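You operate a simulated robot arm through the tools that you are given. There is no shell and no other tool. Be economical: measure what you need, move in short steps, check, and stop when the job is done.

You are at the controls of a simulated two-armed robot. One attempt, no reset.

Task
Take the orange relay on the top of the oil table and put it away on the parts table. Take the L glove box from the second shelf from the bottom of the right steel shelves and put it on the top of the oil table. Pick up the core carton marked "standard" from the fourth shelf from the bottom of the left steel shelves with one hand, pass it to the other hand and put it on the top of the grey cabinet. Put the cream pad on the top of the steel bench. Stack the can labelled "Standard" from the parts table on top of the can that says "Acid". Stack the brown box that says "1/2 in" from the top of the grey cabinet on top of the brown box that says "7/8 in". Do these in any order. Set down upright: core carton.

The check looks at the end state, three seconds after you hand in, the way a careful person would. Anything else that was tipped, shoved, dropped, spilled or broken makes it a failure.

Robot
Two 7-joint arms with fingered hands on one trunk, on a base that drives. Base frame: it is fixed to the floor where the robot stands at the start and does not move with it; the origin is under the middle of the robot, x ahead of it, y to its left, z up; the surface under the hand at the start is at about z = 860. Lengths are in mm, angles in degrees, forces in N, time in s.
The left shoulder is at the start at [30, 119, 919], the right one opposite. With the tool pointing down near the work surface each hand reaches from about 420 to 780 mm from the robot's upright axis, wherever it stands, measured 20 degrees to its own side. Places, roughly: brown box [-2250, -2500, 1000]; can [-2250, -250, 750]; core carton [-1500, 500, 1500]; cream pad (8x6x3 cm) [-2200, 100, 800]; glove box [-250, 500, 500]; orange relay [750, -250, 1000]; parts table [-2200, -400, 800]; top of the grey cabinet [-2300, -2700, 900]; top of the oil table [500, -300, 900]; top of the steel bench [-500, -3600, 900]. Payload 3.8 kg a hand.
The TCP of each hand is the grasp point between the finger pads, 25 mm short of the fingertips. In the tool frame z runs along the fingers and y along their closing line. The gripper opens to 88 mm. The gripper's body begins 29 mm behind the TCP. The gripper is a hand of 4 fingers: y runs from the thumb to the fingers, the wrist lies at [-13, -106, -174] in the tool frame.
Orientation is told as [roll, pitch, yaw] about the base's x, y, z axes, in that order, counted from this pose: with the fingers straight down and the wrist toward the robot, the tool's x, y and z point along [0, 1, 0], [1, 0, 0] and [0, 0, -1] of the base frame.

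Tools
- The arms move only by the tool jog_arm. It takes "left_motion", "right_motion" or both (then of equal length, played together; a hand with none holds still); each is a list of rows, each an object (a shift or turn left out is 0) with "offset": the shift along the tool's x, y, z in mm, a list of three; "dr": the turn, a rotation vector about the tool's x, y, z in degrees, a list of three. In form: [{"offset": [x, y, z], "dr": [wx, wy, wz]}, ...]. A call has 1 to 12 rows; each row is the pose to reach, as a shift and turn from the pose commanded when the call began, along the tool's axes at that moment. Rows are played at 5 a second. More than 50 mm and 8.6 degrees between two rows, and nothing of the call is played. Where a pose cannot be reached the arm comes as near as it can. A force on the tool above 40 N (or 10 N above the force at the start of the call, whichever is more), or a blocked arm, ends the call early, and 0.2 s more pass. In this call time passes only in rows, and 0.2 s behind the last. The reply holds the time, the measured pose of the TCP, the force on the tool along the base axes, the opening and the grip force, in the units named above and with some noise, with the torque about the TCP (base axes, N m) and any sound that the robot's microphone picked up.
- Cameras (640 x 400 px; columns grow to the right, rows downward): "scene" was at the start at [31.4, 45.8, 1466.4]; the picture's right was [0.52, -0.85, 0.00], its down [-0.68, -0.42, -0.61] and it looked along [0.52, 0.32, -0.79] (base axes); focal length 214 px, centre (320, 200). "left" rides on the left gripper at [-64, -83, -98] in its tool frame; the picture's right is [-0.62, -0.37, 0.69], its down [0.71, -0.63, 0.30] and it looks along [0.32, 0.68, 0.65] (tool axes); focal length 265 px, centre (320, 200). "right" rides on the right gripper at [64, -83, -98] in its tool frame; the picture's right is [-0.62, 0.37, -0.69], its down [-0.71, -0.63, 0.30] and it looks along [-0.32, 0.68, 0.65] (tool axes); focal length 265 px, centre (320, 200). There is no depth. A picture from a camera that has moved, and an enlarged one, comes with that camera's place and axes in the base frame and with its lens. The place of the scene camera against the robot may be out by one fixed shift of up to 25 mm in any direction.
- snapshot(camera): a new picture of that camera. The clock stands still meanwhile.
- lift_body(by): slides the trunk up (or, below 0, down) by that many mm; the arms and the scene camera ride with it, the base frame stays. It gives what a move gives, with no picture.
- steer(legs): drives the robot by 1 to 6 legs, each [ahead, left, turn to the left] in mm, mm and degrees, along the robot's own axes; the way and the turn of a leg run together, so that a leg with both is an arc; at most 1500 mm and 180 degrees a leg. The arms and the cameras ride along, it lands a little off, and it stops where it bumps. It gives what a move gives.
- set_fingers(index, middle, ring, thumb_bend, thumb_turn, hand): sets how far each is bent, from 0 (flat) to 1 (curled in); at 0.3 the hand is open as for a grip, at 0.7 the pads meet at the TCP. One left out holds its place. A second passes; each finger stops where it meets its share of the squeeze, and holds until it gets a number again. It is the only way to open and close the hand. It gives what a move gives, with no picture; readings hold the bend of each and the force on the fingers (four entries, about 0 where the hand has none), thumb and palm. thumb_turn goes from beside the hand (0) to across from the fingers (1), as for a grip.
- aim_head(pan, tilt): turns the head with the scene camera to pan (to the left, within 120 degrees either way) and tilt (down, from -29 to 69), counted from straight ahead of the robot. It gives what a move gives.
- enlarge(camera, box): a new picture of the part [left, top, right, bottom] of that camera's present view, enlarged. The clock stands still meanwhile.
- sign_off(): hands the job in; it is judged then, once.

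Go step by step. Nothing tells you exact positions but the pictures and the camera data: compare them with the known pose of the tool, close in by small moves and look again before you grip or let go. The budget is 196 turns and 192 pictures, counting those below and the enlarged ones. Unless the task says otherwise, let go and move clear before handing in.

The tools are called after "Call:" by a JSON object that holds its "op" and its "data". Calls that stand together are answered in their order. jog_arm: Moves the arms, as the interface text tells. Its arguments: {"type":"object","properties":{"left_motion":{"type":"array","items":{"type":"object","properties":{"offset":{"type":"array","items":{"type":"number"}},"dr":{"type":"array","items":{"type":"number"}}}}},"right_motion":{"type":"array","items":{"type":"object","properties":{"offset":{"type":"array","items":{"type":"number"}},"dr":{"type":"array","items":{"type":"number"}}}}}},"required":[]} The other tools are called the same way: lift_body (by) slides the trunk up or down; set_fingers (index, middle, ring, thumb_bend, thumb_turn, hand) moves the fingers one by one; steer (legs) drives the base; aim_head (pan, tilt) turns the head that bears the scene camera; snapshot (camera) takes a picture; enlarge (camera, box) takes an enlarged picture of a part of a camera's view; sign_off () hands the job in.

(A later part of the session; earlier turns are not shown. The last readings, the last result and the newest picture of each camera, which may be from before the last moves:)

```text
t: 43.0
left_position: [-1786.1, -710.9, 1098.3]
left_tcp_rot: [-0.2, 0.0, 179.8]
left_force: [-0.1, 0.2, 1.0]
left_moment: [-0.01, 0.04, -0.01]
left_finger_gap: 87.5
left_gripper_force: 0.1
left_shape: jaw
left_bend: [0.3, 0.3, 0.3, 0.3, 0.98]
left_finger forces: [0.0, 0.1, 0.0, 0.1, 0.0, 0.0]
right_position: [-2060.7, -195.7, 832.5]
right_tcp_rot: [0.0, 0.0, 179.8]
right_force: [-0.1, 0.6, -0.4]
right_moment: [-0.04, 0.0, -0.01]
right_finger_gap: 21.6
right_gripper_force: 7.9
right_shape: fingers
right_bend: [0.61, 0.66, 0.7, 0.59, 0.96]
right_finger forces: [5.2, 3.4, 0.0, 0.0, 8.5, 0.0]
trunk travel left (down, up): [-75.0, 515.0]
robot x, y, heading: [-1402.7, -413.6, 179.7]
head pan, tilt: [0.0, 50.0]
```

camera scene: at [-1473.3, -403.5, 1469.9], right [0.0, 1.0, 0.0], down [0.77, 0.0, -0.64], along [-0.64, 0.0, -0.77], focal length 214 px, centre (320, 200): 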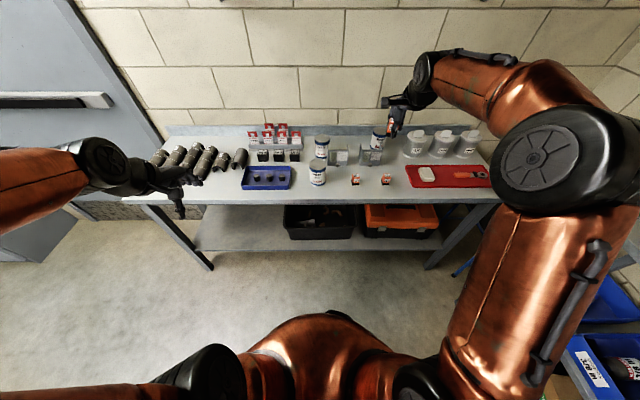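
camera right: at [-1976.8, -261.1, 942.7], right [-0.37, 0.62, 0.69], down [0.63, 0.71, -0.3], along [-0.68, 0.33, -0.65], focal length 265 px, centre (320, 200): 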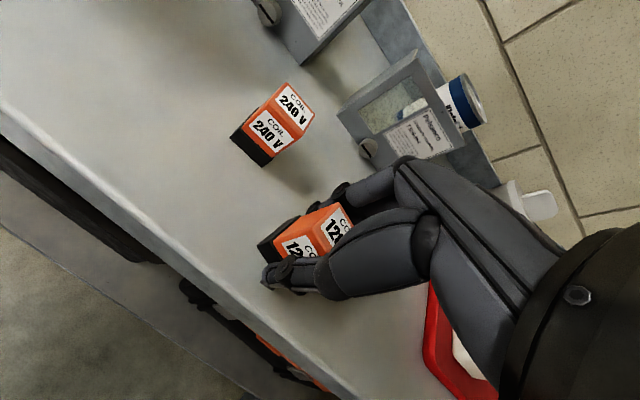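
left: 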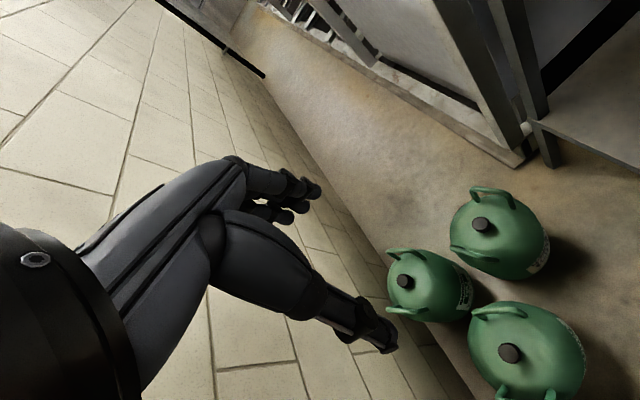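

Call:
{"op": "jog_arm", "data": {"right_motion": [{"offset": [0, 0, 1]}, {"offset": [0, 0, 2]}]}}

Call:
{"op": "enlarge", "data": {"camera": "scene", "box": [330, 150, 410, 200]}}

```text
t: 43.6
left_position: [-1786.8, -709.7, 1098.0]
left_tcp_rot: [0.0, 0.0, 179.8]
left_force: [0.8, -0.6, 0.1]
left_moment: [-0.04, 0.0, 0.0]
left_finger_gap: 88.0
left_gripper_force: 0.1
left_shape: jaw
left_bend: [0.3, 0.3, 0.3, 0.3, 0.98]
left_finger forces: [0.0, 0.1, 0.0, 0.0, 0.1, 0.1]
right_position: [-2060.6, -196.4, 832.0]
right_tcp_rot: [0.0, 0.1, 179.7]
right_force: [-0.8, -0.7, -0.8]
right_moment: [0.0, -0.01, 0.05]
right_finger_gap: 21.5
right_gripper_force: 8.4
right_shape: fingers
right_bend: [0.61, 0.66, 0.7, 0.59, 0.96]
right_finger forces: [5.2, 3.3, 0.0, 0.1, 8.6, 0.0]
trunk travel left (down, up): [-75.0, 515.0]
robot x, y, heading: [-1402.9, -411.7, 180.0]
head pan, tilt: [0.0, 50.0]
```

```text
8.00 times, centred on (370, 175) of scene
camera zoom: at [-1473.4, -403.5, 1469.9], right [0.0, 1.0, 0.0], down [0.77, 0.0, -0.64], along [-0.64, 0.0, -0.77], focal length 1716 px, centre (-80, 400)
```

zoom: 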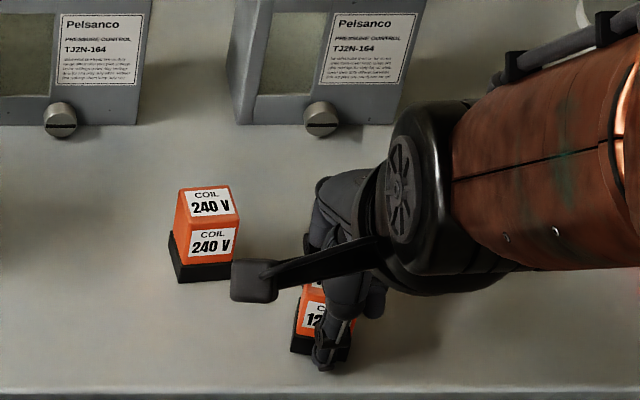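

Call:
{"op": "jog_arm", "data": {"right_motion": [{"offset": [0, 0, 1]}, {"offset": [0, 0, 2]}]}}

```text
t: 44.2
left_position: [-1786.5, -710.3, 1097.7]
left_tcp_rot: [0.0, 0.0, 179.7]
left_force: [0.3, 0.1, 0.1]
left_moment: [-0.02, 0.01, -0.04]
left_finger_gap: 87.6
left_gripper_force: 0.1
left_shape: jaw
left_bend: [0.3, 0.3, 0.3, 0.3, 0.98]
left_finger forces: [0.0, 0.1, 0.1, 0.0, 0.1, 0.1]
right_position: [-2059.9, -196.5, 829.2]
right_tcp_rot: [0.1, 0.1, 179.9]
right_force: [-0.7, 0.2, -0.1]
right_moment: [-0.03, 0.0, -0.01]
right_finger_gap: 21.4
right_gripper_force: 8.3
right_shape: fingers
right_bend: [0.61, 0.66, 0.7, 0.59, 0.96]
right_finger forces: [5.2, 3.4, 0.1, 0.0, 8.5, 0.1]
trunk travel left (down, up): [-75.0, 515.0]
robot x, y, heading: [-1405.2, -406.0, 179.7]
head pan, tilt: [0.0, 50.0]
```

Call:
{"op": "jog_arm", "data": {"right_motion": [{"offset": [0, 0, 1]}, {"offset": [0, 0, 2]}]}}

Call:
{"op": "enlarge", "data": {"camera": "right", "box": [220, 190, 380, 310]}}

```text
t: 44.8
left_position: [-1786.0, -712.0, 1097.9]
left_tcp_rot: [0.1, 0.1, 179.8]
left_force: [0.3, 1.2, -0.3]
left_moment: [0.02, 0.03, -0.01]
left_finger_gap: 87.8
left_gripper_force: 0.1
left_shape: jaw
left_bend: [0.3, 0.3, 0.3, 0.3, 0.98]
left_finger forces: [0.0, 0.1, 0.0, 0.1, 0.1, 0.0]
right_position: [-2060.1, -196.7, 828.4]
right_tcp_rot: [0.0, 0.0, 179.8]
right_force: [-0.1, 0.3, 2.4]
right_moment: [0.0, 0.03, 0.03]
right_finger_gap: 21.1
right_gripper_force: 9.4
right_shape: fingers
right_bend: [0.61, 0.66, 0.7, 0.59, 0.96]
right_finger forces: [5.2, 4.1, 0.0, 0.0, 8.7, 0.0]
trunk travel left (down, up): [-75.0, 515.0]
robot x, y, heading: [-1404.7, -410.6, 179.9]
head pan, tilt: [0.0, 50.0]
```

```text
3.33 times, centred on (300, 250) of right
camera zoom: at [-1976.6, -262.5, 926.8], right [-0.37, 0.62, 0.69], down [0.63, 0.71, -0.3], along [-0.68, 0.33, -0.65], focal length 885 px, centre (387, 33)
```

zoom: 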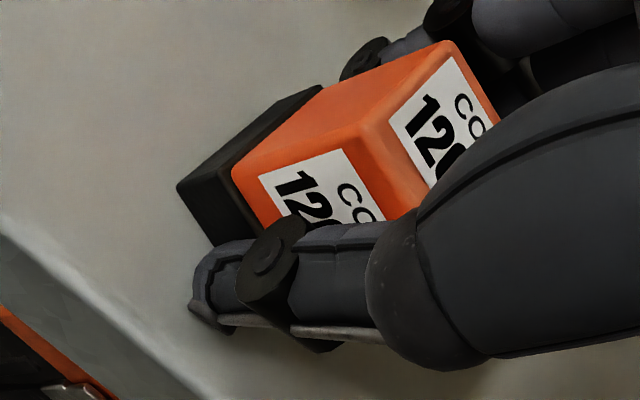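

Contact felt (table z ≈ 800). Releasing gently.

Call:
{"op": "set_fingers", "data": {"hand": "right", "index": 0.52, "middle": 0.52, "ring": 0.52, "thumb_bend": 0.4}}

Call:
{"op": "enlarge", "data": {"camera": "right", "box": [220, 190, 380, 310]}}

```text
t: 45.8
left_position: [-1785.7, -711.5, 1098.9]
left_tcp_rot: [0.0, 0.0, 179.8]
left_force: [1.0, -0.1, 0.6]
left_moment: [-0.02, 0.0, 0.01]
left_finger_gap: 87.6
left_gripper_force: 0.1
left_shape: jaw
left_bend: [0.3, 0.3, 0.3, 0.3, 0.98]
left_finger forces: [0.0, 0.1, 0.0, 0.1, 0.0, 0.1]
right_position: [-2059.1, -197.3, 828.6]
right_tcp_rot: [0.0, 0.0, 179.8]
right_force: [0.6, 0.3, 4.9]
right_moment: [0.03, 0.1, 0.03]
right_finger_gap: 50.1
right_gripper_force: 2.5
right_shape: fingers
right_bend: [0.52, 0.54, 0.52, 0.4, 0.97]
right_finger forces: [0.0, 4.8, 0.0, 0.0, 0.0, 0.1]
trunk travel left (down, up): [-75.0, 515.0]
robot x, y, heading: [-1403.3, -410.3, 179.6]
head pan, tilt: [0.0, 50.0]
```

```text
3.33 times, centred on (300, 250) of right
camera zoom: at [-1976.3, -262.5, 927.0], right [-0.37, 0.62, 0.69], down [0.63, 0.71, -0.3], along [-0.68, 0.33, -0.65], focal length 885 px, centre (387, 33)
```

zoom: 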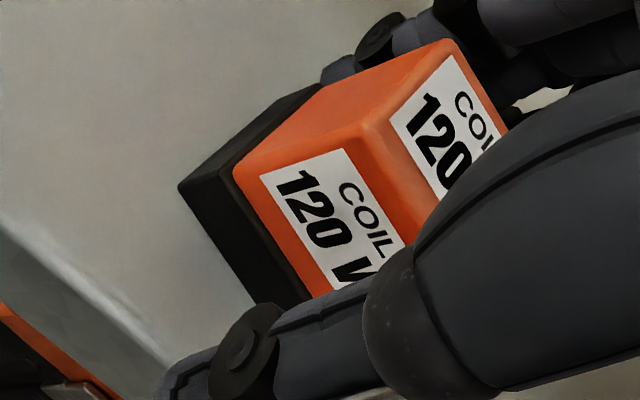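

Call:
{"op": "jog_arm", "data": {"right_motion": [{"offset": [0, 0, -5]}, {"offset": [0, 0, -25]}, {"offset": [0, 0, -60]}, {"offset": [0, 0, -105]}, {"offset": [0, 0, -150]}]}}

Call:
{"op": "snapshot", "data": {"camera": "right"}}

Call:
{"op": "snapshot", "data": {"camera": "scene"}}

```text
t: 47.0
left_position: [-1786.8, -711.1, 1098.9]
left_tcp_rot: [0.0, 0.0, 179.8]
left_force: [-0.7, 1.1, -0.3]
left_moment: [0.02, 0.0, -0.02]
left_finger_gap: 87.4
left_gripper_force: 0.1
left_shape: jaw
left_bend: [0.3, 0.3, 0.3, 0.3, 0.98]
left_finger forces: [0.1, 0.0, 0.1, 0.0, 0.1, 0.0]
right_position: [-2059.1, -196.1, 977.1]
right_tcp_rot: [0.0, 0.1, 179.7]
right_force: [-0.9, 1.0, 0.7]
right_moment: [0.04, 0.0, -0.01]
right_finger_gap: 49.8
right_gripper_force: 0.0
right_shape: fingers
right_bend: [0.52, 0.52, 0.52, 0.4, 0.97]
right_finger forces: [0.0, 0.0, 0.0, 0.0, 0.0, 0.1]
trunk travel left (down, up): [-75.0, 515.0]
robot x, y, heading: [-1404.8, -409.8, 179.8]
head pan, tilt: [0.0, 50.0]
```

```text
156 pictures are left
camera right: at [-1975.7, -262.2, 1076.8], right [-0.37, 0.62, 0.69], down [0.63, 0.71, -0.3], along [-0.68, 0.33, -0.65], focal length 265 px, centre (320, 200)
```

right: 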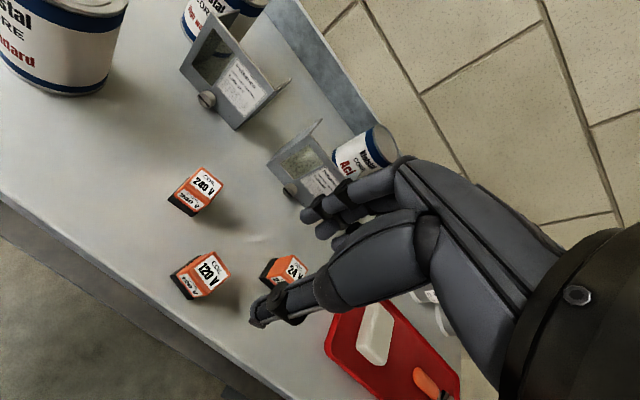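

```text
155 pictures are left
camera scene: at [-1472.6, -403.7, 1469.9], right [0.0, 1.0, 0.0], down [0.77, 0.0, -0.64], along [-0.64, 0.0, -0.77], focal length 214 px, centre (320, 200)
```

scene: 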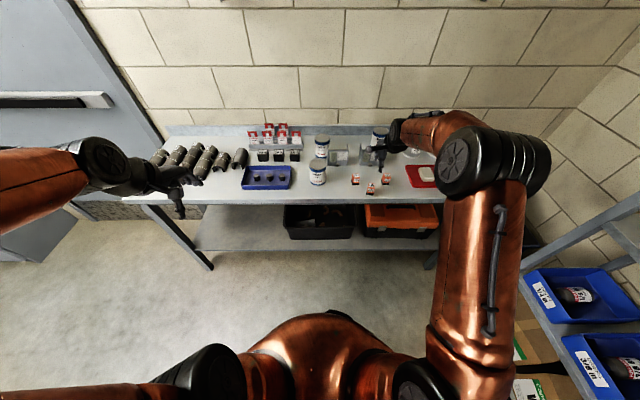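

Relay stands well on the table. Next, the "Standard" can (≈(-2129,-412), 110 tall): raise the right hand, open it, and shift the robot so the can is in comfortable reach.

Call:
{"op": "jog_arm", "data": {"right_motion": [{"offset": [0, 0, -40]}, {"offset": [0, 0, -80]}]}}

Call:
{"op": "set_fingers", "data": {"hand": "right", "index": 0.25, "middle": 0.25, "ring": 0.25, "thumb_bend": 0.25}}

Call:
{"op": "steer", "data": {"legs": [[60, 230, 0]]}}

Call:
{"op": "snapshot", "data": {"camera": "right"}}

Call:
{"op": "snapshot", "data": {"camera": "scene"}}

```text
t: 47.6
left_position: [-1786.8, -710.2, 1099.0]
left_tcp_rot: [0.0, 0.0, 179.7]
left_force: [-0.2, 0.5, 0.2]
left_moment: [-0.01, -0.02, 0.01]
left_finger_gap: 87.4
left_gripper_force: 0.0
left_shape: jaw
left_bend: [0.3, 0.3, 0.3, 0.3, 0.98]
left_finger forces: [0.0, 0.0, 0.0, 0.1, 0.0, 0.1]
right_position: [-2059.8, -196.1, 1058.0]
right_tcp_rot: [0.0, 0.2, 179.8]
right_force: [0.1, -0.6, 0.4]
right_moment: [0.02, -0.01, -0.02]
right_finger_gap: 49.8
right_gripper_force: 0.2
right_shape: fingers
right_bend: [0.52, 0.52, 0.52, 0.4, 0.97]
right_finger forces: [0.0, 0.0, 0.1, 0.1, 0.1, 0.0]
trunk travel left (down, up): [-75.0, 515.0]
robot x, y, heading: [-1402.5, -411.1, 179.6]
head pan, tilt: [0.0, 50.0]
```

```text
t: 48.6
left_position: [-1787.7, -710.9, 1099.0]
left_tcp_rot: [-0.1, 0.0, 179.9]
left_force: [0.0, -0.7, 0.1]
left_moment: [0.01, 0.01, -0.01]
left_finger_gap: 87.6
left_gripper_force: 0.1
left_shape: jaw
left_bend: [0.3, 0.3, 0.3, 0.3, 0.98]
left_finger forces: [0.0, 0.0, 0.0, 0.0, 0.0, 0.0]
right_position: [-2059.9, -197.0, 1057.4]
right_tcp_rot: [0.0, 0.0, 179.8]
right_force: [0.3, -0.3, 0.6]
right_moment: [-0.02, -0.02, 0.02]
right_finger_gap: 94.2
right_gripper_force: 0.1
right_shape: fingers
right_bend: [0.25, 0.25, 0.25, 0.25, 0.97]
right_finger forces: [0.1, 0.1, 0.1, 0.0, 0.1, 0.0]
trunk travel left (down, up): [-75.0, 515.0]
robot x, y, heading: [-1400.8, -409.0, 179.7]
head pan, tilt: [0.0, 50.0]
```

```text
t: 50.4
left_position: [-1847.0, -942.1, 1098.0]
left_tcp_rot: [0.0, 0.0, 179.8]
left_force: [-0.2, 0.8, -1.2]
left_moment: [0.0, -0.02, -0.01]
left_finger_gap: 87.9
left_gripper_force: 0.0
left_shape: jaw
left_bend: [0.3, 0.3, 0.3, 0.3, 0.98]
left_finger forces: [0.0, 0.0, 0.1, 0.0, 0.0, 0.1]
right_position: [-2120.3, -428.7, 1057.8]
right_tcp_rot: [-0.1, 0.1, 179.8]
right_force: [0.5, -1.0, 0.2]
right_moment: [-0.02, 0.0, -0.03]
right_finger_gap: 94.0
right_gripper_force: 0.1
right_shape: fingers
right_bend: [0.25, 0.25, 0.25, 0.25, 0.97]
right_finger forces: [0.0, 0.0, 0.0, 0.0, 0.1, 0.0]
trunk travel left (down, up): [-75.0, 515.0]
robot x, y, heading: [-1466.5, -638.8, 179.8]
head pan, tilt: [0.0, 50.0]
```

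```text
154 pictures are left
camera right: at [-2037.7, -494.5, 1156.2], right [-0.37, 0.62, 0.69], down [0.63, 0.71, -0.3], along [-0.68, 0.33, -0.65], focal length 265 px, centre (320, 200)
```

right: 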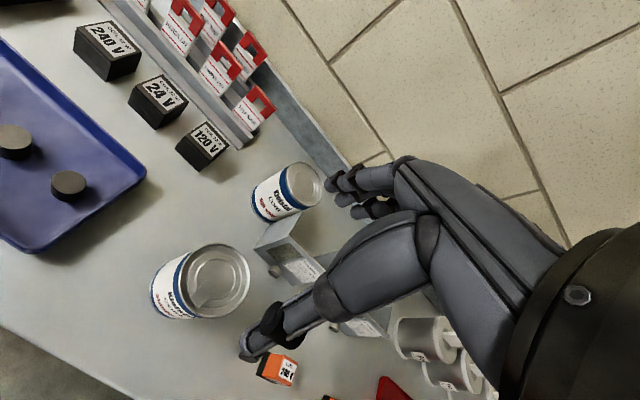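

```text
153 pictures are left
camera scene: at [-1533.7, -635.8, 1469.9], right [0.0, 1.0, 0.0], down [0.77, 0.0, -0.64], along [-0.64, 0.0, -0.77], focal length 214 px, centre (320, 200)
```

scene: 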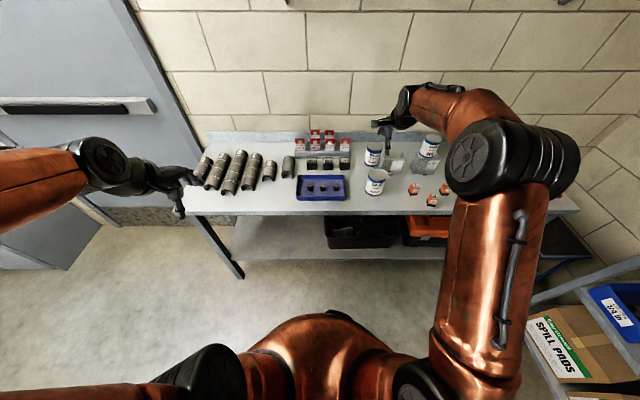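

Call:
{"op": "jog_arm", "data": {"right_motion": [{"offset": [-9, 3, 40]}, {"offset": [-9, 3, 80]}, {"offset": [-9, 3, 95]}]}}

Call:
{"op": "snapshot", "data": {"camera": "right"}}

Call:
{"op": "enlarge", "data": {"camera": "scene", "box": [330, 130, 426, 190]}}

```text
t: 51.2
left_position: [-1847.8, -941.6, 1099.2]
left_tcp_rot: [0.0, 0.0, 179.8]
left_force: [-0.3, -0.4, -0.2]
left_moment: [0.0, 0.02, 0.02]
left_finger_gap: 87.8
left_gripper_force: 0.1
left_shape: jaw
left_bend: [0.3, 0.3, 0.3, 0.3, 0.98]
left_finger forces: [0.0, 0.1, 0.1, 0.0, 0.0, 0.0]
right_position: [-2123.9, -417.8, 963.0]
right_tcp_rot: [0.0, 0.1, 179.9]
right_force: [-0.1, 0.1, 0.5]
right_moment: [-0.03, -0.01, -0.01]
right_finger_gap: 94.4
right_gripper_force: 0.1
right_shape: fingers
right_bend: [0.25, 0.25, 0.25, 0.25, 0.97]
right_finger forces: [0.0, 0.1, 0.0, 0.0, 0.1, 0.0]
trunk travel left (down, up): [-75.0, 515.0]
robot x, y, heading: [-1461.7, -642.4, 179.9]
head pan, tilt: [0.0, 50.0]
```

```text
152 pictures are left
camera right: at [-2040.8, -484.4, 1061.2], right [-0.37, 0.62, 0.69], down [0.63, 0.71, -0.3], along [-0.68, 0.33, -0.65], focal length 265 px, centre (320, 200)
```

right: 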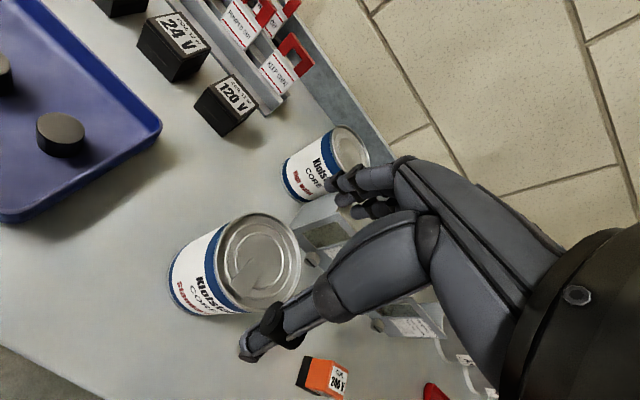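

```text
6.67 times, centred on (378, 160) of scene
camera zoom: at [-1533.5, -634.3, 1469.9], right [0.0, 1.0, 0.0], down [0.77, 0.0, -0.64], along [-0.64, 0.0, -0.77], focal length 1430 px, centre (-67, 467)
```

zoom: 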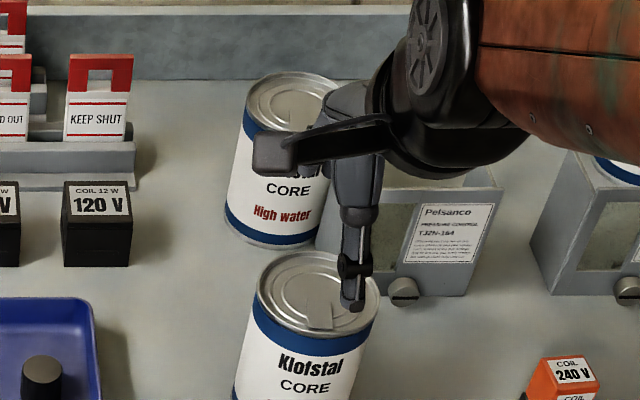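

Aligned within a few mm; shift 5 mm and lower around the can to about 20 mm below its rim.

Call:
{"op": "jog_arm", "data": {"right_motion": [{"offset": [5, -1, 0]}, {"offset": [5, -1, 25]}, {"offset": [5, -1, 50]}]}}

Call:
{"op": "snapshot", "data": {"camera": "right"}}

Call:
{"op": "enlarge", "data": {"camera": "scene", "box": [330, 130, 426, 190]}}

```text
t: 52.0
left_position: [-1847.2, -941.4, 1098.5]
left_tcp_rot: [0.0, 0.0, 179.8]
left_force: [0.2, -0.6, 0.0]
left_moment: [-0.01, 0.03, 0.0]
left_finger_gap: 87.5
left_gripper_force: 0.0
left_shape: jaw
left_bend: [0.3, 0.3, 0.3, 0.3, 0.98]
left_finger forces: [0.1, 0.0, 0.0, 0.0, 0.0, 0.2]
right_position: [-2124.5, -423.5, 912.4]
right_tcp_rot: [-0.1, 0.0, 179.8]
right_force: [0.7, 0.1, 0.0]
right_moment: [-0.01, 0.0, 0.0]
right_finger_gap: 94.1
right_gripper_force: 0.1
right_shape: fingers
right_bend: [0.25, 0.25, 0.25, 0.25, 0.97]
right_finger forces: [0.0, 0.1, 0.1, 0.1, 0.1, 0.0]
trunk travel left (down, up): [-75.0, 515.0]
robot x, y, heading: [-1461.3, -641.1, 179.9]
head pan, tilt: [0.0, 50.0]
```

```text
150 pictures are left
camera right: at [-2040.9, -489.1, 1010.9], right [-0.37, 0.62, 0.69], down [0.63, 0.71, -0.3], along [-0.68, 0.33, -0.65], focal length 265 px, centre (320, 200)
```

right: 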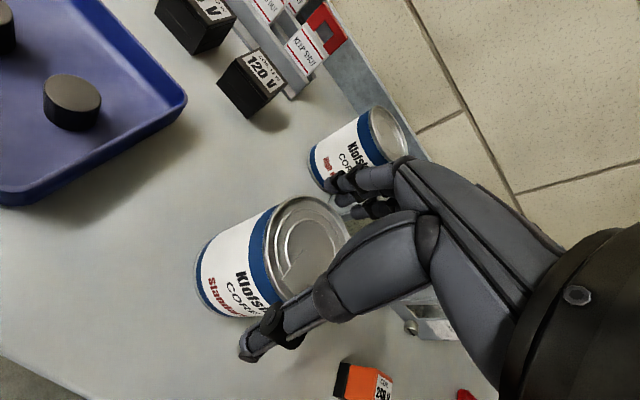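

```text
6.67 times, centred on (378, 160) of scene
camera zoom: at [-1533.5, -634.3, 1469.9], right [0.0, 1.0, 0.0], down [0.77, 0.0, -0.64], along [-0.64, 0.0, -0.77], focal length 1430 px, centre (-67, 467)
```

zoom: 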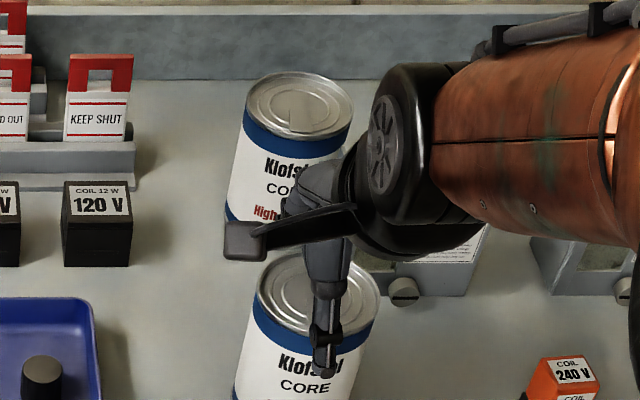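

Call:
{"op": "jog_arm", "data": {"right_motion": [{"offset": [2, 0, 15]}, {"offset": [2, 0, 28]}]}}

Call:
{"op": "snapshot", "data": {"camera": "right"}}

```text
t: 52.6
left_position: [-1847.1, -941.2, 1098.1]
left_tcp_rot: [-0.1, 0.0, 179.7]
left_force: [0.4, 0.4, -0.3]
left_moment: [0.04, 0.01, 0.03]
left_finger_gap: 87.7
left_gripper_force: 0.0
left_shape: jaw
left_bend: [0.3, 0.3, 0.3, 0.3, 0.98]
left_finger forces: [0.1, 0.0, 0.0, 0.0, 0.0, 0.0]
right_position: [-2123.2, -424.3, 885.8]
right_tcp_rot: [0.1, 0.1, 179.8]
right_force: [-0.5, -0.8, 1.3]
right_moment: [0.02, 0.06, 0.01]
right_finger_gap: 94.3
right_gripper_force: 1.0
right_shape: fingers
right_bend: [0.25, 0.25, 0.25, 0.25, 0.97]
right_finger forces: [1.2, 0.1, 0.0, 0.0, 0.0, 0.1]
trunk travel left (down, up): [-75.0, 515.0]
robot x, y, heading: [-1463.3, -638.2, 179.7]
head pan, tilt: [0.0, 50.0]
```

```text
148 pictures are left
camera right: at [-2039.9, -490.4, 983.9], right [-0.37, 0.62, 0.69], down [0.63, 0.71, -0.3], along [-0.68, 0.33, -0.65], focal length 265 px, centre (320, 200)
```

right: 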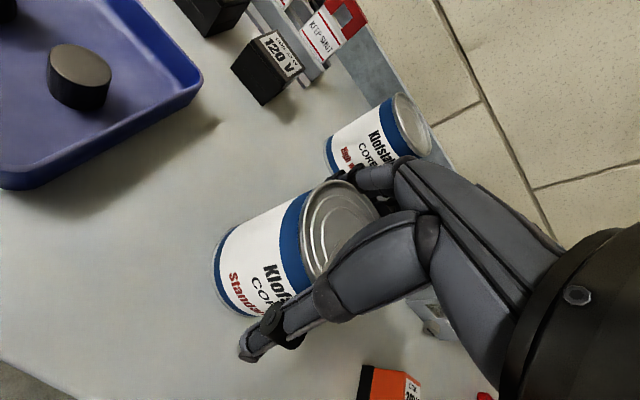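

The index is lightly touching the can's far side; I'll back up, shift 7 mm away from me, and come down again.

Call:
{"op": "jog_arm", "data": {"right_motion": [{"offset": [0, 0, -15]}, {"offset": [0, 0, -32]}, {"offset": [0, 8, -32]}, {"offset": [0, 8, -15]}, {"offset": [0, 8, 0]}]}}

Call:
{"op": "snapshot", "data": {"camera": "right"}}

```text
t: 53.8
left_position: [-1847.0, -943.0, 1098.1]
left_tcp_rot: [0.0, 0.0, 179.9]
left_force: [0.6, -0.5, 0.2]
left_moment: [-0.01, 0.02, -0.01]
left_finger_gap: 87.7
left_gripper_force: 0.1
left_shape: jaw
left_bend: [0.3, 0.3, 0.3, 0.3, 0.98]
left_finger forces: [0.0, 0.0, 0.0, 0.1, 0.0, 0.1]
right_position: [-2130.5, -424.5, 885.9]
right_tcp_rot: [-0.1, 0.0, 179.8]
right_force: [1.6, -0.6, 0.8]
right_moment: [0.01, -0.02, -0.01]
right_finger_gap: 95.2
right_gripper_force: 0.4
right_shape: fingers
right_bend: [0.25, 0.25, 0.25, 0.25, 0.97]
right_finger forces: [0.0, 0.0, 0.0, 0.1, 1.1, 0.0]
trunk travel left (down, up): [-75.0, 515.0]
robot x, y, heading: [-1465.2, -640.9, 179.8]
head pan, tilt: [0.0, 50.0]
```

```text
147 pictures are left
camera right: at [-2048.0, -490.8, 983.8], right [-0.37, 0.62, 0.69], down [0.63, 0.71, -0.3], along [-0.68, 0.33, -0.65], focal length 265 px, centre (320, 200)
```

right: 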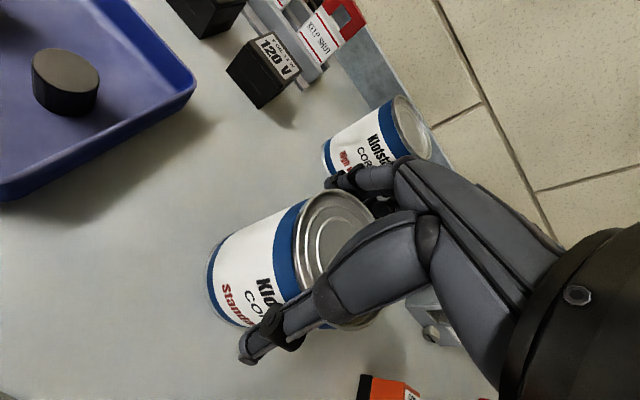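

Call:
{"op": "set_fingers", "data": {"hand": "right", "index": 0.6, "middle": 0.6, "ring": 0.6, "thumb_bend": 0.6}}

Call:
{"op": "jog_arm", "data": {"right_motion": [{"offset": [0, 0, -15]}, {"offset": [0, 0, -40]}]}}

Call:
{"op": "snapshot", "data": {"camera": "right"}}

Call:
{"op": "enlarge", "data": {"camera": "scene", "box": [330, 130, 426, 190]}}

```text
t: 54.8
left_position: [-1846.8, -942.8, 1097.8]
left_tcp_rot: [0.0, 0.0, 179.7]
left_force: [-0.1, 0.4, 0.6]
left_moment: [0.0, -0.02, 0.0]
left_finger_gap: 87.7
left_gripper_force: 0.1
left_shape: jaw
left_bend: [0.3, 0.3, 0.3, 0.3, 0.98]
left_finger forces: [0.0, 0.0, 0.0, 0.0, 0.0, 0.0]
right_position: [-2131.5, -427.0, 886.3]
right_tcp_rot: [0.0, -0.1, 179.8]
right_force: [-3.4, 0.4, 5.2]
right_moment: [0.1, 0.55, 0.09]
right_finger_gap: 61.5
right_gripper_force: 31.3
right_shape: fingers
right_bend: [0.4, 0.46, 0.48, 0.47, 0.94]
right_finger forces: [15.4, 8.2, 8.1, 0.0, 30.8, 0.1]
trunk travel left (down, up): [-75.0, 515.0]
robot x, y, heading: [-1460.4, -638.8, 179.8]
head pan, tilt: [0.0, 50.0]
```

```text
t: 55.4
left_position: [-1847.6, -941.9, 1097.7]
left_tcp_rot: [0.0, 0.0, 179.8]
left_force: [-0.5, 0.3, -0.1]
left_moment: [0.0, -0.02, 0.0]
left_finger_gap: 87.5
left_gripper_force: 0.2
left_shape: jaw
left_bend: [0.3, 0.3, 0.3, 0.3, 0.98]
left_finger forces: [0.1, 0.0, 0.1, 0.0, 0.0, 0.0]
right_position: [-2130.0, -425.5, 924.0]
right_tcp_rot: [0.0, 0.1, 179.7]
right_force: [-0.5, -0.4, -4.7]
right_moment: [-0.04, 0.03, -0.02]
right_finger_gap: 59.4
right_gripper_force: 26.5
right_shape: fingers
right_bend: [0.41, 0.47, 0.49, 0.49, 0.94]
right_finger forces: [10.8, 7.4, 8.0, 0.0, 27.1, 0.1]
trunk travel left (down, up): [-75.0, 515.0]
robot x, y, heading: [-1465.3, -643.5, 180.1]
head pan, tilt: [0.0, 50.0]
```

```text
146 pictures are left
camera right: at [-2047.3, -490.4, 1022.7], right [-0.37, 0.62, 0.69], down [0.63, 0.71, -0.3], along [-0.68, 0.33, -0.66], focal length 265 px, centre (320, 200)
```

right: 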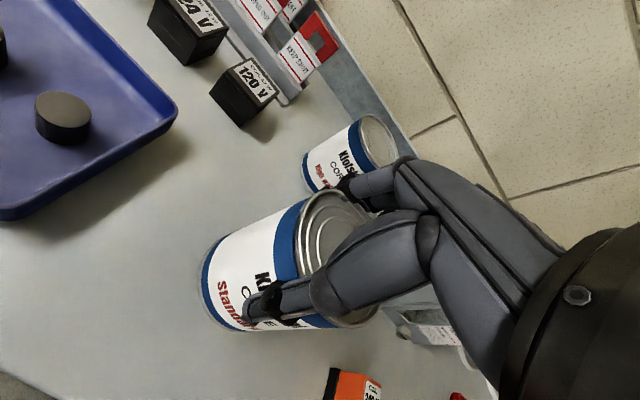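

```text
6.67 times, centred on (378, 160) of scene
camera zoom: at [-1533.4, -634.2, 1469.8], right [0.0, 1.0, 0.0], down [0.77, 0.0, -0.64], along [-0.64, 0.0, -0.77], focal length 1430 px, centre (-67, 467)
```

zoom: 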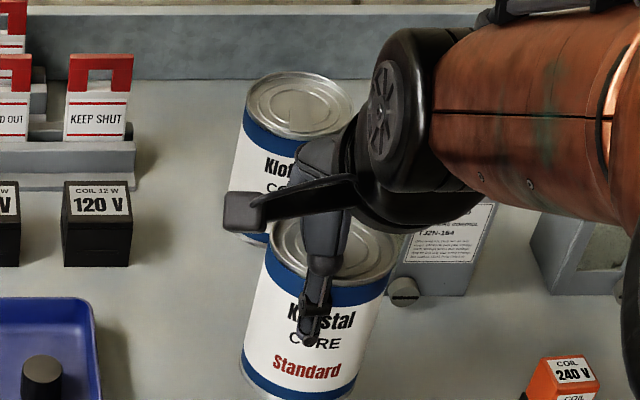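

Can lifted cleanly and vertical. Raise it well above the others and drive towards the Acid can.

Call:
{"op": "jog_arm", "data": {"right_motion": [{"offset": [0, 0, -45]}, {"offset": [0, 0, -90]}, {"offset": [0, 0, -140]}]}}

Call:
{"op": "steer", "data": {"legs": [[0, -300, 0], [170, 0, 0]]}}

Call:
{"op": "snapshot", "data": {"camera": "right"}}

Call:
{"op": "snapshot", "data": {"camera": "scene"}}

```text
t: 56.2
left_position: [-1845.7, -942.5, 1098.6]
left_tcp_rot: [-0.1, 0.0, 179.8]
left_force: [0.0, 0.3, 0.1]
left_moment: [-0.02, 0.01, 0.0]
left_finger_gap: 87.5
left_gripper_force: 0.0
left_shape: jaw
left_bend: [0.3, 0.3, 0.3, 0.3, 0.98]
left_finger forces: [0.0, 0.0, 0.0, 0.0, 0.0, 0.1]
right_position: [-2130.4, -426.3, 1064.1]
right_tcp_rot: [0.0, 0.0, 179.8]
right_force: [0.9, 0.1, -4.5]
right_moment: [0.0, 0.03, -0.03]
right_finger_gap: 59.0
right_gripper_force: 26.6
right_shape: fingers
right_bend: [0.41, 0.47, 0.49, 0.49, 0.94]
right_finger forces: [10.6, 7.4, 7.8, 0.0, 27.0, 0.0]
trunk travel left (down, up): [-75.0, 515.0]
robot x, y, heading: [-1466.7, -637.9, 180.1]
head pan, tilt: [0.0, 50.0]
```

```text
t: 59.3
left_position: [-2017.3, -637.7, 1097.6]
left_tcp_rot: [0.0, 0.1, 179.6]
left_force: [-0.5, -0.6, -0.2]
left_moment: [-0.02, 0.03, 0.03]
left_finger_gap: 87.6
left_gripper_force: 0.1
left_shape: jaw
left_bend: [0.3, 0.3, 0.3, 0.3, 0.98]
left_finger forces: [0.0, 0.0, 0.1, 0.0, 0.1, 0.0]
right_position: [-2299.3, -120.5, 1062.4]
right_tcp_rot: [0.1, 0.1, 179.6]
right_force: [-0.5, 0.0, -4.4]
right_moment: [-0.04, 0.01, 0.02]
right_finger_gap: 59.2
right_gripper_force: 26.9
right_shape: fingers
right_bend: [0.41, 0.47, 0.5, 0.49, 0.94]
right_finger forces: [10.6, 7.4, 8.1, 0.0, 26.9, 0.0]
trunk travel left (down, up): [-75.0, 515.0]
robot x, y, heading: [-1633.3, -336.0, 179.5]
head pan, tilt: [0.0, 50.0]
```

```text
144 pictures are left
camera right: at [-2217.3, -186.6, 1161.0], right [-0.37, 0.62, 0.69], down [0.64, 0.71, -0.3], along [-0.68, 0.33, -0.66], focal length 265 px, centre (320, 200)
```

right: 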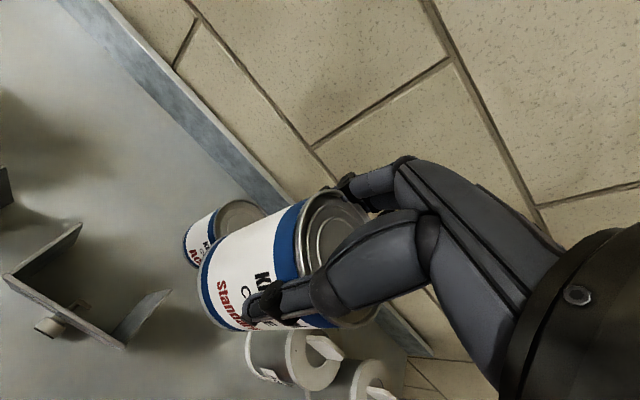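

```text
143 pictures are left
camera scene: at [-1704.7, -331.2, 1469.7], right [0.01, 1.0, 0.0], down [0.77, -0.01, -0.64], along [-0.64, 0.0, -0.77], focal length 214 px, centre (320, 200)
```

scene: 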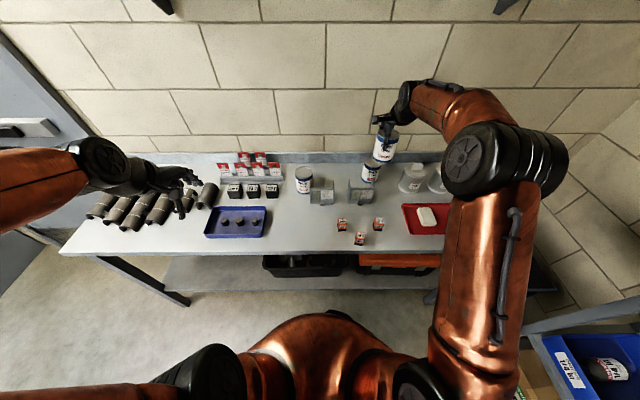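

Call:
{"op": "enlarge", "data": {"camera": "scene", "box": [330, 110, 426, 170]}}

Call:
{"op": "enlarge", "data": {"camera": "right", "box": [160, 170, 320, 270]}}

```text
6.67 times, centred on (378, 140) of scene
camera zoom: at [-1704.7, -331.2, 1469.7], right [0.01, 1.0, 0.0], down [0.77, -0.01, -0.64], along [-0.64, 0.0, -0.77], focal length 1430 px, centre (-67, 600)
```

zoom: 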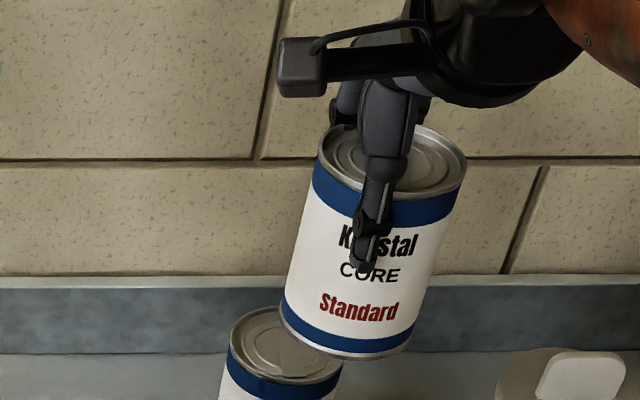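

```text
4.00 times, centred on (240, 220) of right
camera zoom: at [-2217.3, -186.6, 1161.0], right [-0.37, 0.62, 0.69], down [0.64, 0.71, -0.3], along [-0.68, 0.33, -0.66], focal length 1062 px, centre (640, 120)
```

zoom: 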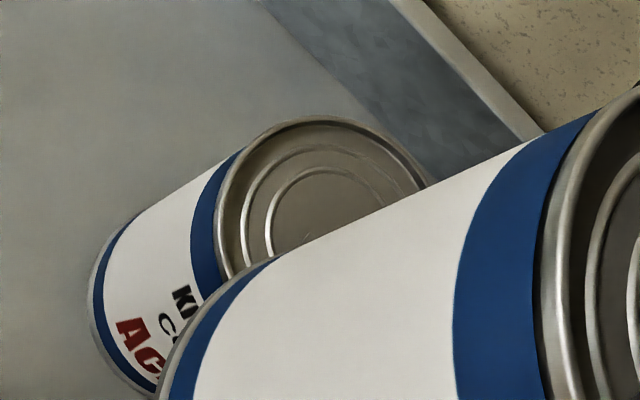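

Estimates: Acid can top centre ≈ (-2368,-128, 903). Move the held can above it, ~20 mm clearance, and compare.

Call:
{"op": "jog_arm", "data": {"right_motion": [{"offset": [4, 34, 0]}, {"offset": [8, 67, 0]}, {"offset": [8, 67, 25]}, {"offset": [8, 67, 47]}]}}

Call:
{"op": "snapshot", "data": {"camera": "right"}}

Call:
{"op": "enlarge", "data": {"camera": "scene", "box": [330, 110, 426, 170]}}

```text
t: 60.3
left_position: [-2018.1, -638.7, 1097.6]
left_tcp_rot: [0.0, 0.2, 179.7]
left_force: [-0.4, -0.6, -0.1]
left_moment: [0.03, 0.0, 0.0]
left_finger_gap: 87.6
left_gripper_force: 0.1
left_shape: jaw
left_bend: [0.3, 0.3, 0.3, 0.3, 0.98]
left_finger forces: [0.0, 0.0, 0.0, 0.1, 0.1, 0.0]
right_position: [-2364.4, -127.5, 1016.2]
right_tcp_rot: [0.0, 0.0, 179.7]
right_force: [-0.4, 0.3, -4.2]
right_moment: [-0.03, 0.02, -0.01]
right_finger_gap: 58.6
right_gripper_force: 25.3
right_shape: fingers
right_bend: [0.42, 0.47, 0.5, 0.5, 0.94]
right_finger forces: [10.2, 7.2, 7.8, 0.0, 26.0, 0.1]
trunk travel left (down, up): [-75.0, 515.0]
robot x, y, heading: [-1632.9, -338.5, 179.6]
head pan, tilt: [0.0, 50.0]
```

```text
140 pictures are left
camera right: at [-2282.7, -193.0, 1114.3], right [-0.37, 0.62, 0.69], down [0.64, 0.71, -0.3], along [-0.68, 0.33, -0.66], focal length 265 px, centre (320, 200)
```

right: 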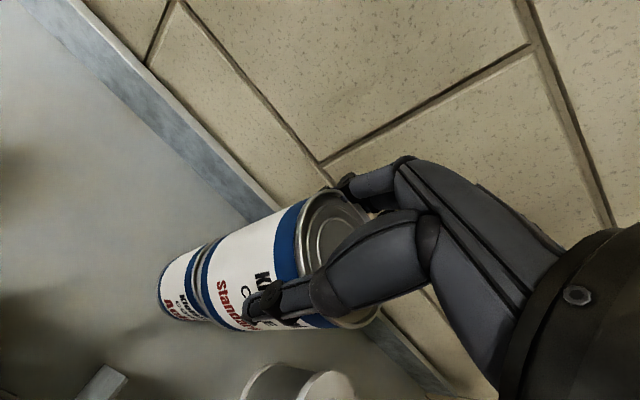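

```text
6.67 times, centred on (378, 140) of scene
camera zoom: at [-1703.8, -331.2, 1469.8], right [0.01, 1.0, 0.0], down [0.77, -0.01, -0.64], along [-0.64, 0.0, -0.77], focal length 1430 px, centre (-67, 600)
```

zoom: 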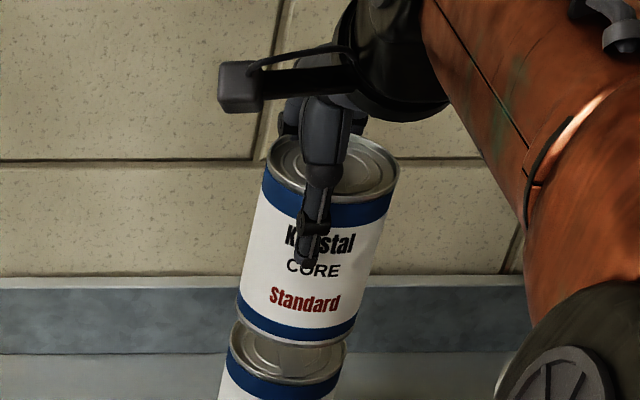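

Call:
{"op": "enlarge", "data": {"camera": "right", "box": [140, 200, 300, 340]}}

Call:
{"op": "enlarge", "data": {"camera": "scene", "box": [350, 140, 398, 170]}}

```text
2.86 times, centred on (220, 270) of right
camera zoom: at [-2282.7, -193.0, 1114.3], right [-0.37, 0.62, 0.69], down [0.64, 0.71, -0.3], along [-0.68, 0.33, -0.66], focal length 758 px, centre (606, 0)
```

zoom: 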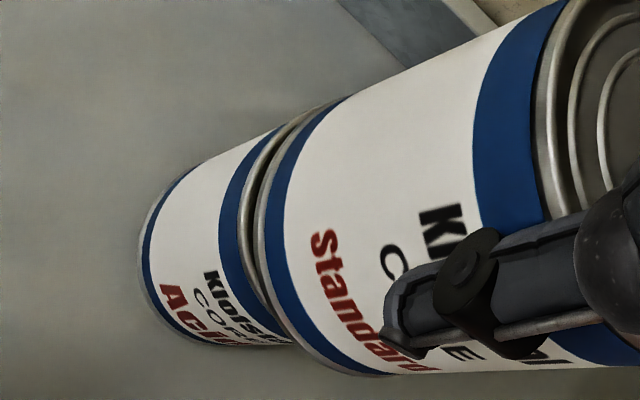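

```text
13.33 times, centred on (374, 155) of scene
camera zoom: at [-1703.8, -331.2, 1469.8], right [0.01, 1.0, 0.0], down [0.77, -0.01, -0.64], along [-0.64, 0.0, -0.77], focal length 2860 px, centre (-400, 800)
```

zoom: 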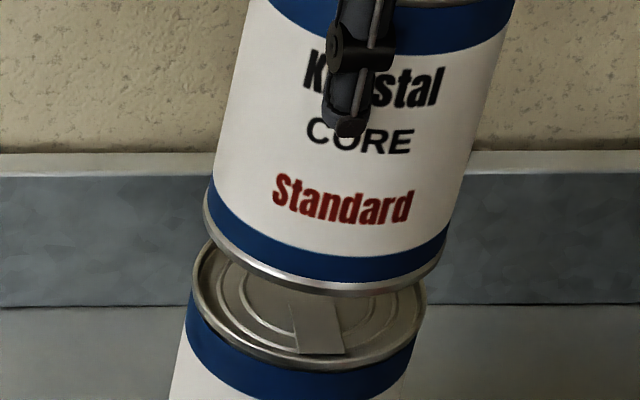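

Alignment is very close (~4 mm in depth). Shift 4 mm and lower gently.

Call:
{"op": "jog_arm", "data": {"right_motion": [{"offset": [0, 4, 8]}, {"offset": [0, 4, 18]}, {"offset": [0, 4, 23]}]}}

Call:
{"op": "enlarge", "data": {"camera": "scene", "box": [350, 140, 398, 170]}}

Call:
{"op": "enlarge", "data": {"camera": "right", "box": [140, 200, 300, 340]}}

```text
t: 61.1
left_position: [-2017.9, -637.7, 1099.7]
left_tcp_rot: [0.0, 0.1, 179.7]
left_force: [-0.1, 0.8, 0.5]
left_moment: [0.01, 0.01, -0.01]
left_finger_gap: 87.8
left_gripper_force: 0.0
left_shape: jaw
left_bend: [0.3, 0.3, 0.3, 0.3, 0.98]
left_finger forces: [0.0, 0.0, 0.0, 0.0, 0.1, 0.0]
right_position: [-2369.3, -128.0, 993.8]
right_tcp_rot: [0.1, 0.1, 179.6]
right_force: [-0.4, 0.4, -4.7]
right_moment: [-0.03, 0.01, -0.01]
right_finger_gap: 58.7
right_gripper_force: 25.4
right_shape: fingers
right_bend: [0.42, 0.47, 0.5, 0.5, 0.94]
right_finger forces: [10.2, 7.0, 7.9, 0.1, 26.0, 0.0]
trunk travel left (down, up): [-75.0, 515.0]
robot x, y, heading: [-1632.5, -337.2, 179.5]
head pan, tilt: [0.0, 50.0]
```

```text
13.33 times, centred on (374, 155) of scene
camera zoom: at [-1703.2, -331.2, 1469.8], right [0.01, 1.0, 0.0], down [0.77, -0.01, -0.64], along [-0.64, 0.0, -0.77], focal length 2860 px, centre (-400, 800)
```

zoom: 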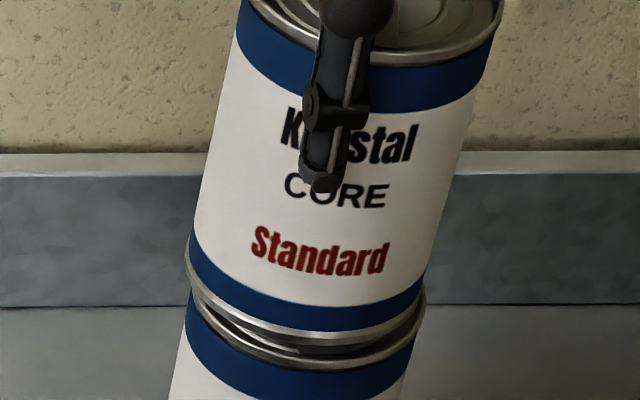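

```text
2.86 times, centred on (220, 270) of right
camera zoom: at [-2286.9, -194.3, 1092.5], right [-0.37, 0.62, 0.69], down [0.64, 0.71, -0.3], along [-0.68, 0.33, -0.66], focal length 758 px, centre (606, 0)
```

zoom: 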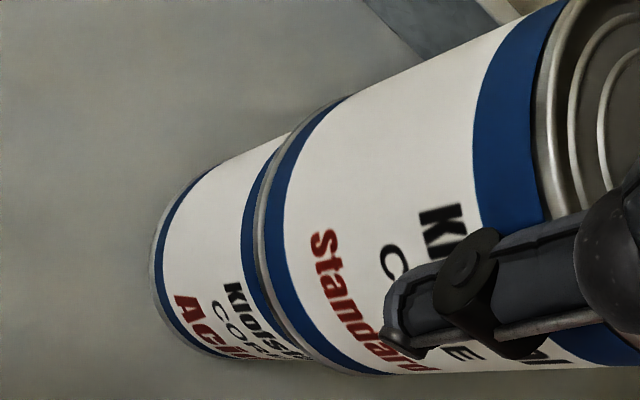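

Call:
{"op": "jog_arm", "data": {"right_motion": [{"offset": [0, 0, 3]}, {"offset": [0, 0, 6]}]}}

Call:
{"op": "enlarge", "data": {"camera": "scene", "box": [350, 140, 398, 170]}}

```text
t: 61.7
left_position: [-2017.4, -638.1, 1098.0]
left_tcp_rot: [0.0, 0.0, 179.6]
left_force: [-0.7, 0.8, 0.1]
left_moment: [-0.01, 0.02, -0.02]
left_finger_gap: 87.5
left_gripper_force: 0.1
left_shape: jaw
left_bend: [0.3, 0.3, 0.3, 0.3, 0.98]
left_finger forces: [0.0, 0.0, 0.0, 0.0, 0.1, 0.0]
right_position: [-2368.9, -128.2, 987.7]
right_tcp_rot: [0.0, 0.1, 179.6]
right_force: [-0.5, -0.7, -3.8]
right_moment: [-0.04, 0.04, -0.01]
right_finger_gap: 58.7
right_gripper_force: 25.5
right_shape: fingers
right_bend: [0.42, 0.47, 0.5, 0.5, 0.94]
right_finger forces: [10.1, 7.1, 7.7, 0.0, 25.9, 0.0]
trunk travel left (down, up): [-75.0, 515.0]
robot x, y, heading: [-1636.3, -337.2, 179.6]
head pan, tilt: [0.0, 50.0]
```

```text
13.33 times, centred on (374, 155) of scene
camera zoom: at [-1703.0, -331.2, 1469.8], right [0.01, 1.0, 0.0], down [0.77, -0.01, -0.64], along [-0.64, 0.0, -0.77], focal length 2860 px, centre (-400, 800)
```

zoom: 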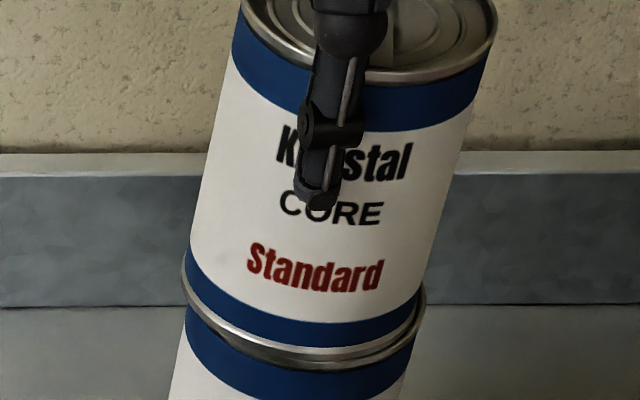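

Call:
{"op": "jog_arm", "data": {"right_motion": [{"offset": [-1, 0, 1.5]}, {"offset": [-1, 0, 3]}]}}

Call:
{"op": "jog_arm", "data": {"right_motion": [{"offset": [0, 0, 1]}, {"offset": [0, 0, 2]}]}}

Call:
{"op": "enlarge", "data": {"camera": "scene", "box": [350, 140, 398, 170]}}

```text
t: 62.3
left_position: [-2017.0, -637.2, 1098.6]
left_tcp_rot: [0.0, 0.0, 179.6]
left_force: [0.5, -0.5, 0.3]
left_moment: [0.01, 0.01, 0.02]
left_finger_gap: 87.7
left_gripper_force: 0.1
left_shape: jaw
left_bend: [0.3, 0.3, 0.3, 0.3, 0.98]
left_finger forces: [0.0, 0.1, 0.0, 0.0, 0.0, 0.1]
right_position: [-2369.4, -127.0, 985.5]
right_tcp_rot: [0.0, 0.0, 179.6]
right_force: [-0.1, -1.7, 1.8]
right_moment: [0.02, 0.17, 0.02]
right_finger_gap: 58.5
right_gripper_force: 26.9
right_shape: fingers
right_bend: [0.42, 0.47, 0.5, 0.5, 0.94]
right_finger forces: [10.8, 7.4, 8.1, 0.0, 26.8, 0.1]
trunk travel left (down, up): [-75.0, 515.0]
robot x, y, heading: [-1628.6, -339.0, 179.8]
head pan, tilt: [0.0, 50.0]
```

```text
t: 62.9
left_position: [-2016.1, -638.6, 1099.1]
left_tcp_rot: [0.0, 0.0, 179.6]
left_force: [-0.1, 0.0, 0.3]
left_moment: [0.02, 0.02, 0.01]
left_finger_gap: 87.7
left_gripper_force: 0.0
left_shape: jaw
left_bend: [0.3, 0.3, 0.3, 0.3, 0.98]
left_finger forces: [0.0, 0.0, 0.0, 0.0, 0.0, 0.0]
right_position: [-2367.7, -127.2, 985.2]
right_tcp_rot: [0.0, -0.2, 179.5]
right_force: [-0.5, -0.8, 8.7]
right_moment: [0.1, 0.37, 0.01]
right_finger_gap: 58.6
right_gripper_force: 28.0
right_shape: fingers
right_bend: [0.41, 0.47, 0.5, 0.5, 0.94]
right_finger forces: [11.9, 7.9, 8.6, 0.0, 27.3, 0.0]
trunk travel left (down, up): [-75.0, 515.0]
robot x, y, heading: [-1636.8, -336.8, 179.6]
head pan, tilt: [0.0, 50.0]
```

```text
13.33 times, centred on (374, 155) of scene
camera zoom: at [-1701.1, -332.1, 1470.0], right [0.01, 1.0, 0.0], down [0.77, -0.01, -0.64], along [-0.64, 0.0, -0.77], focal length 2860 px, centre (-400, 800)
```

zoom: 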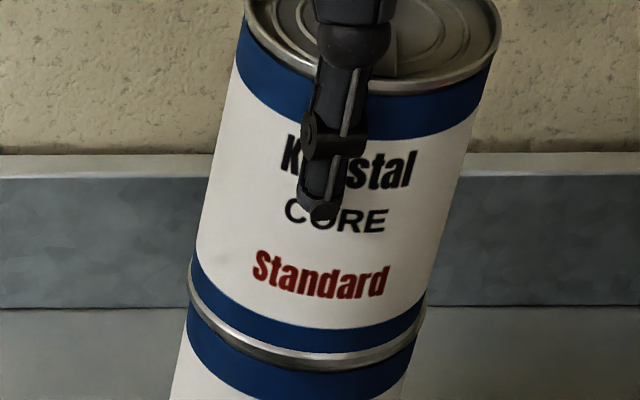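

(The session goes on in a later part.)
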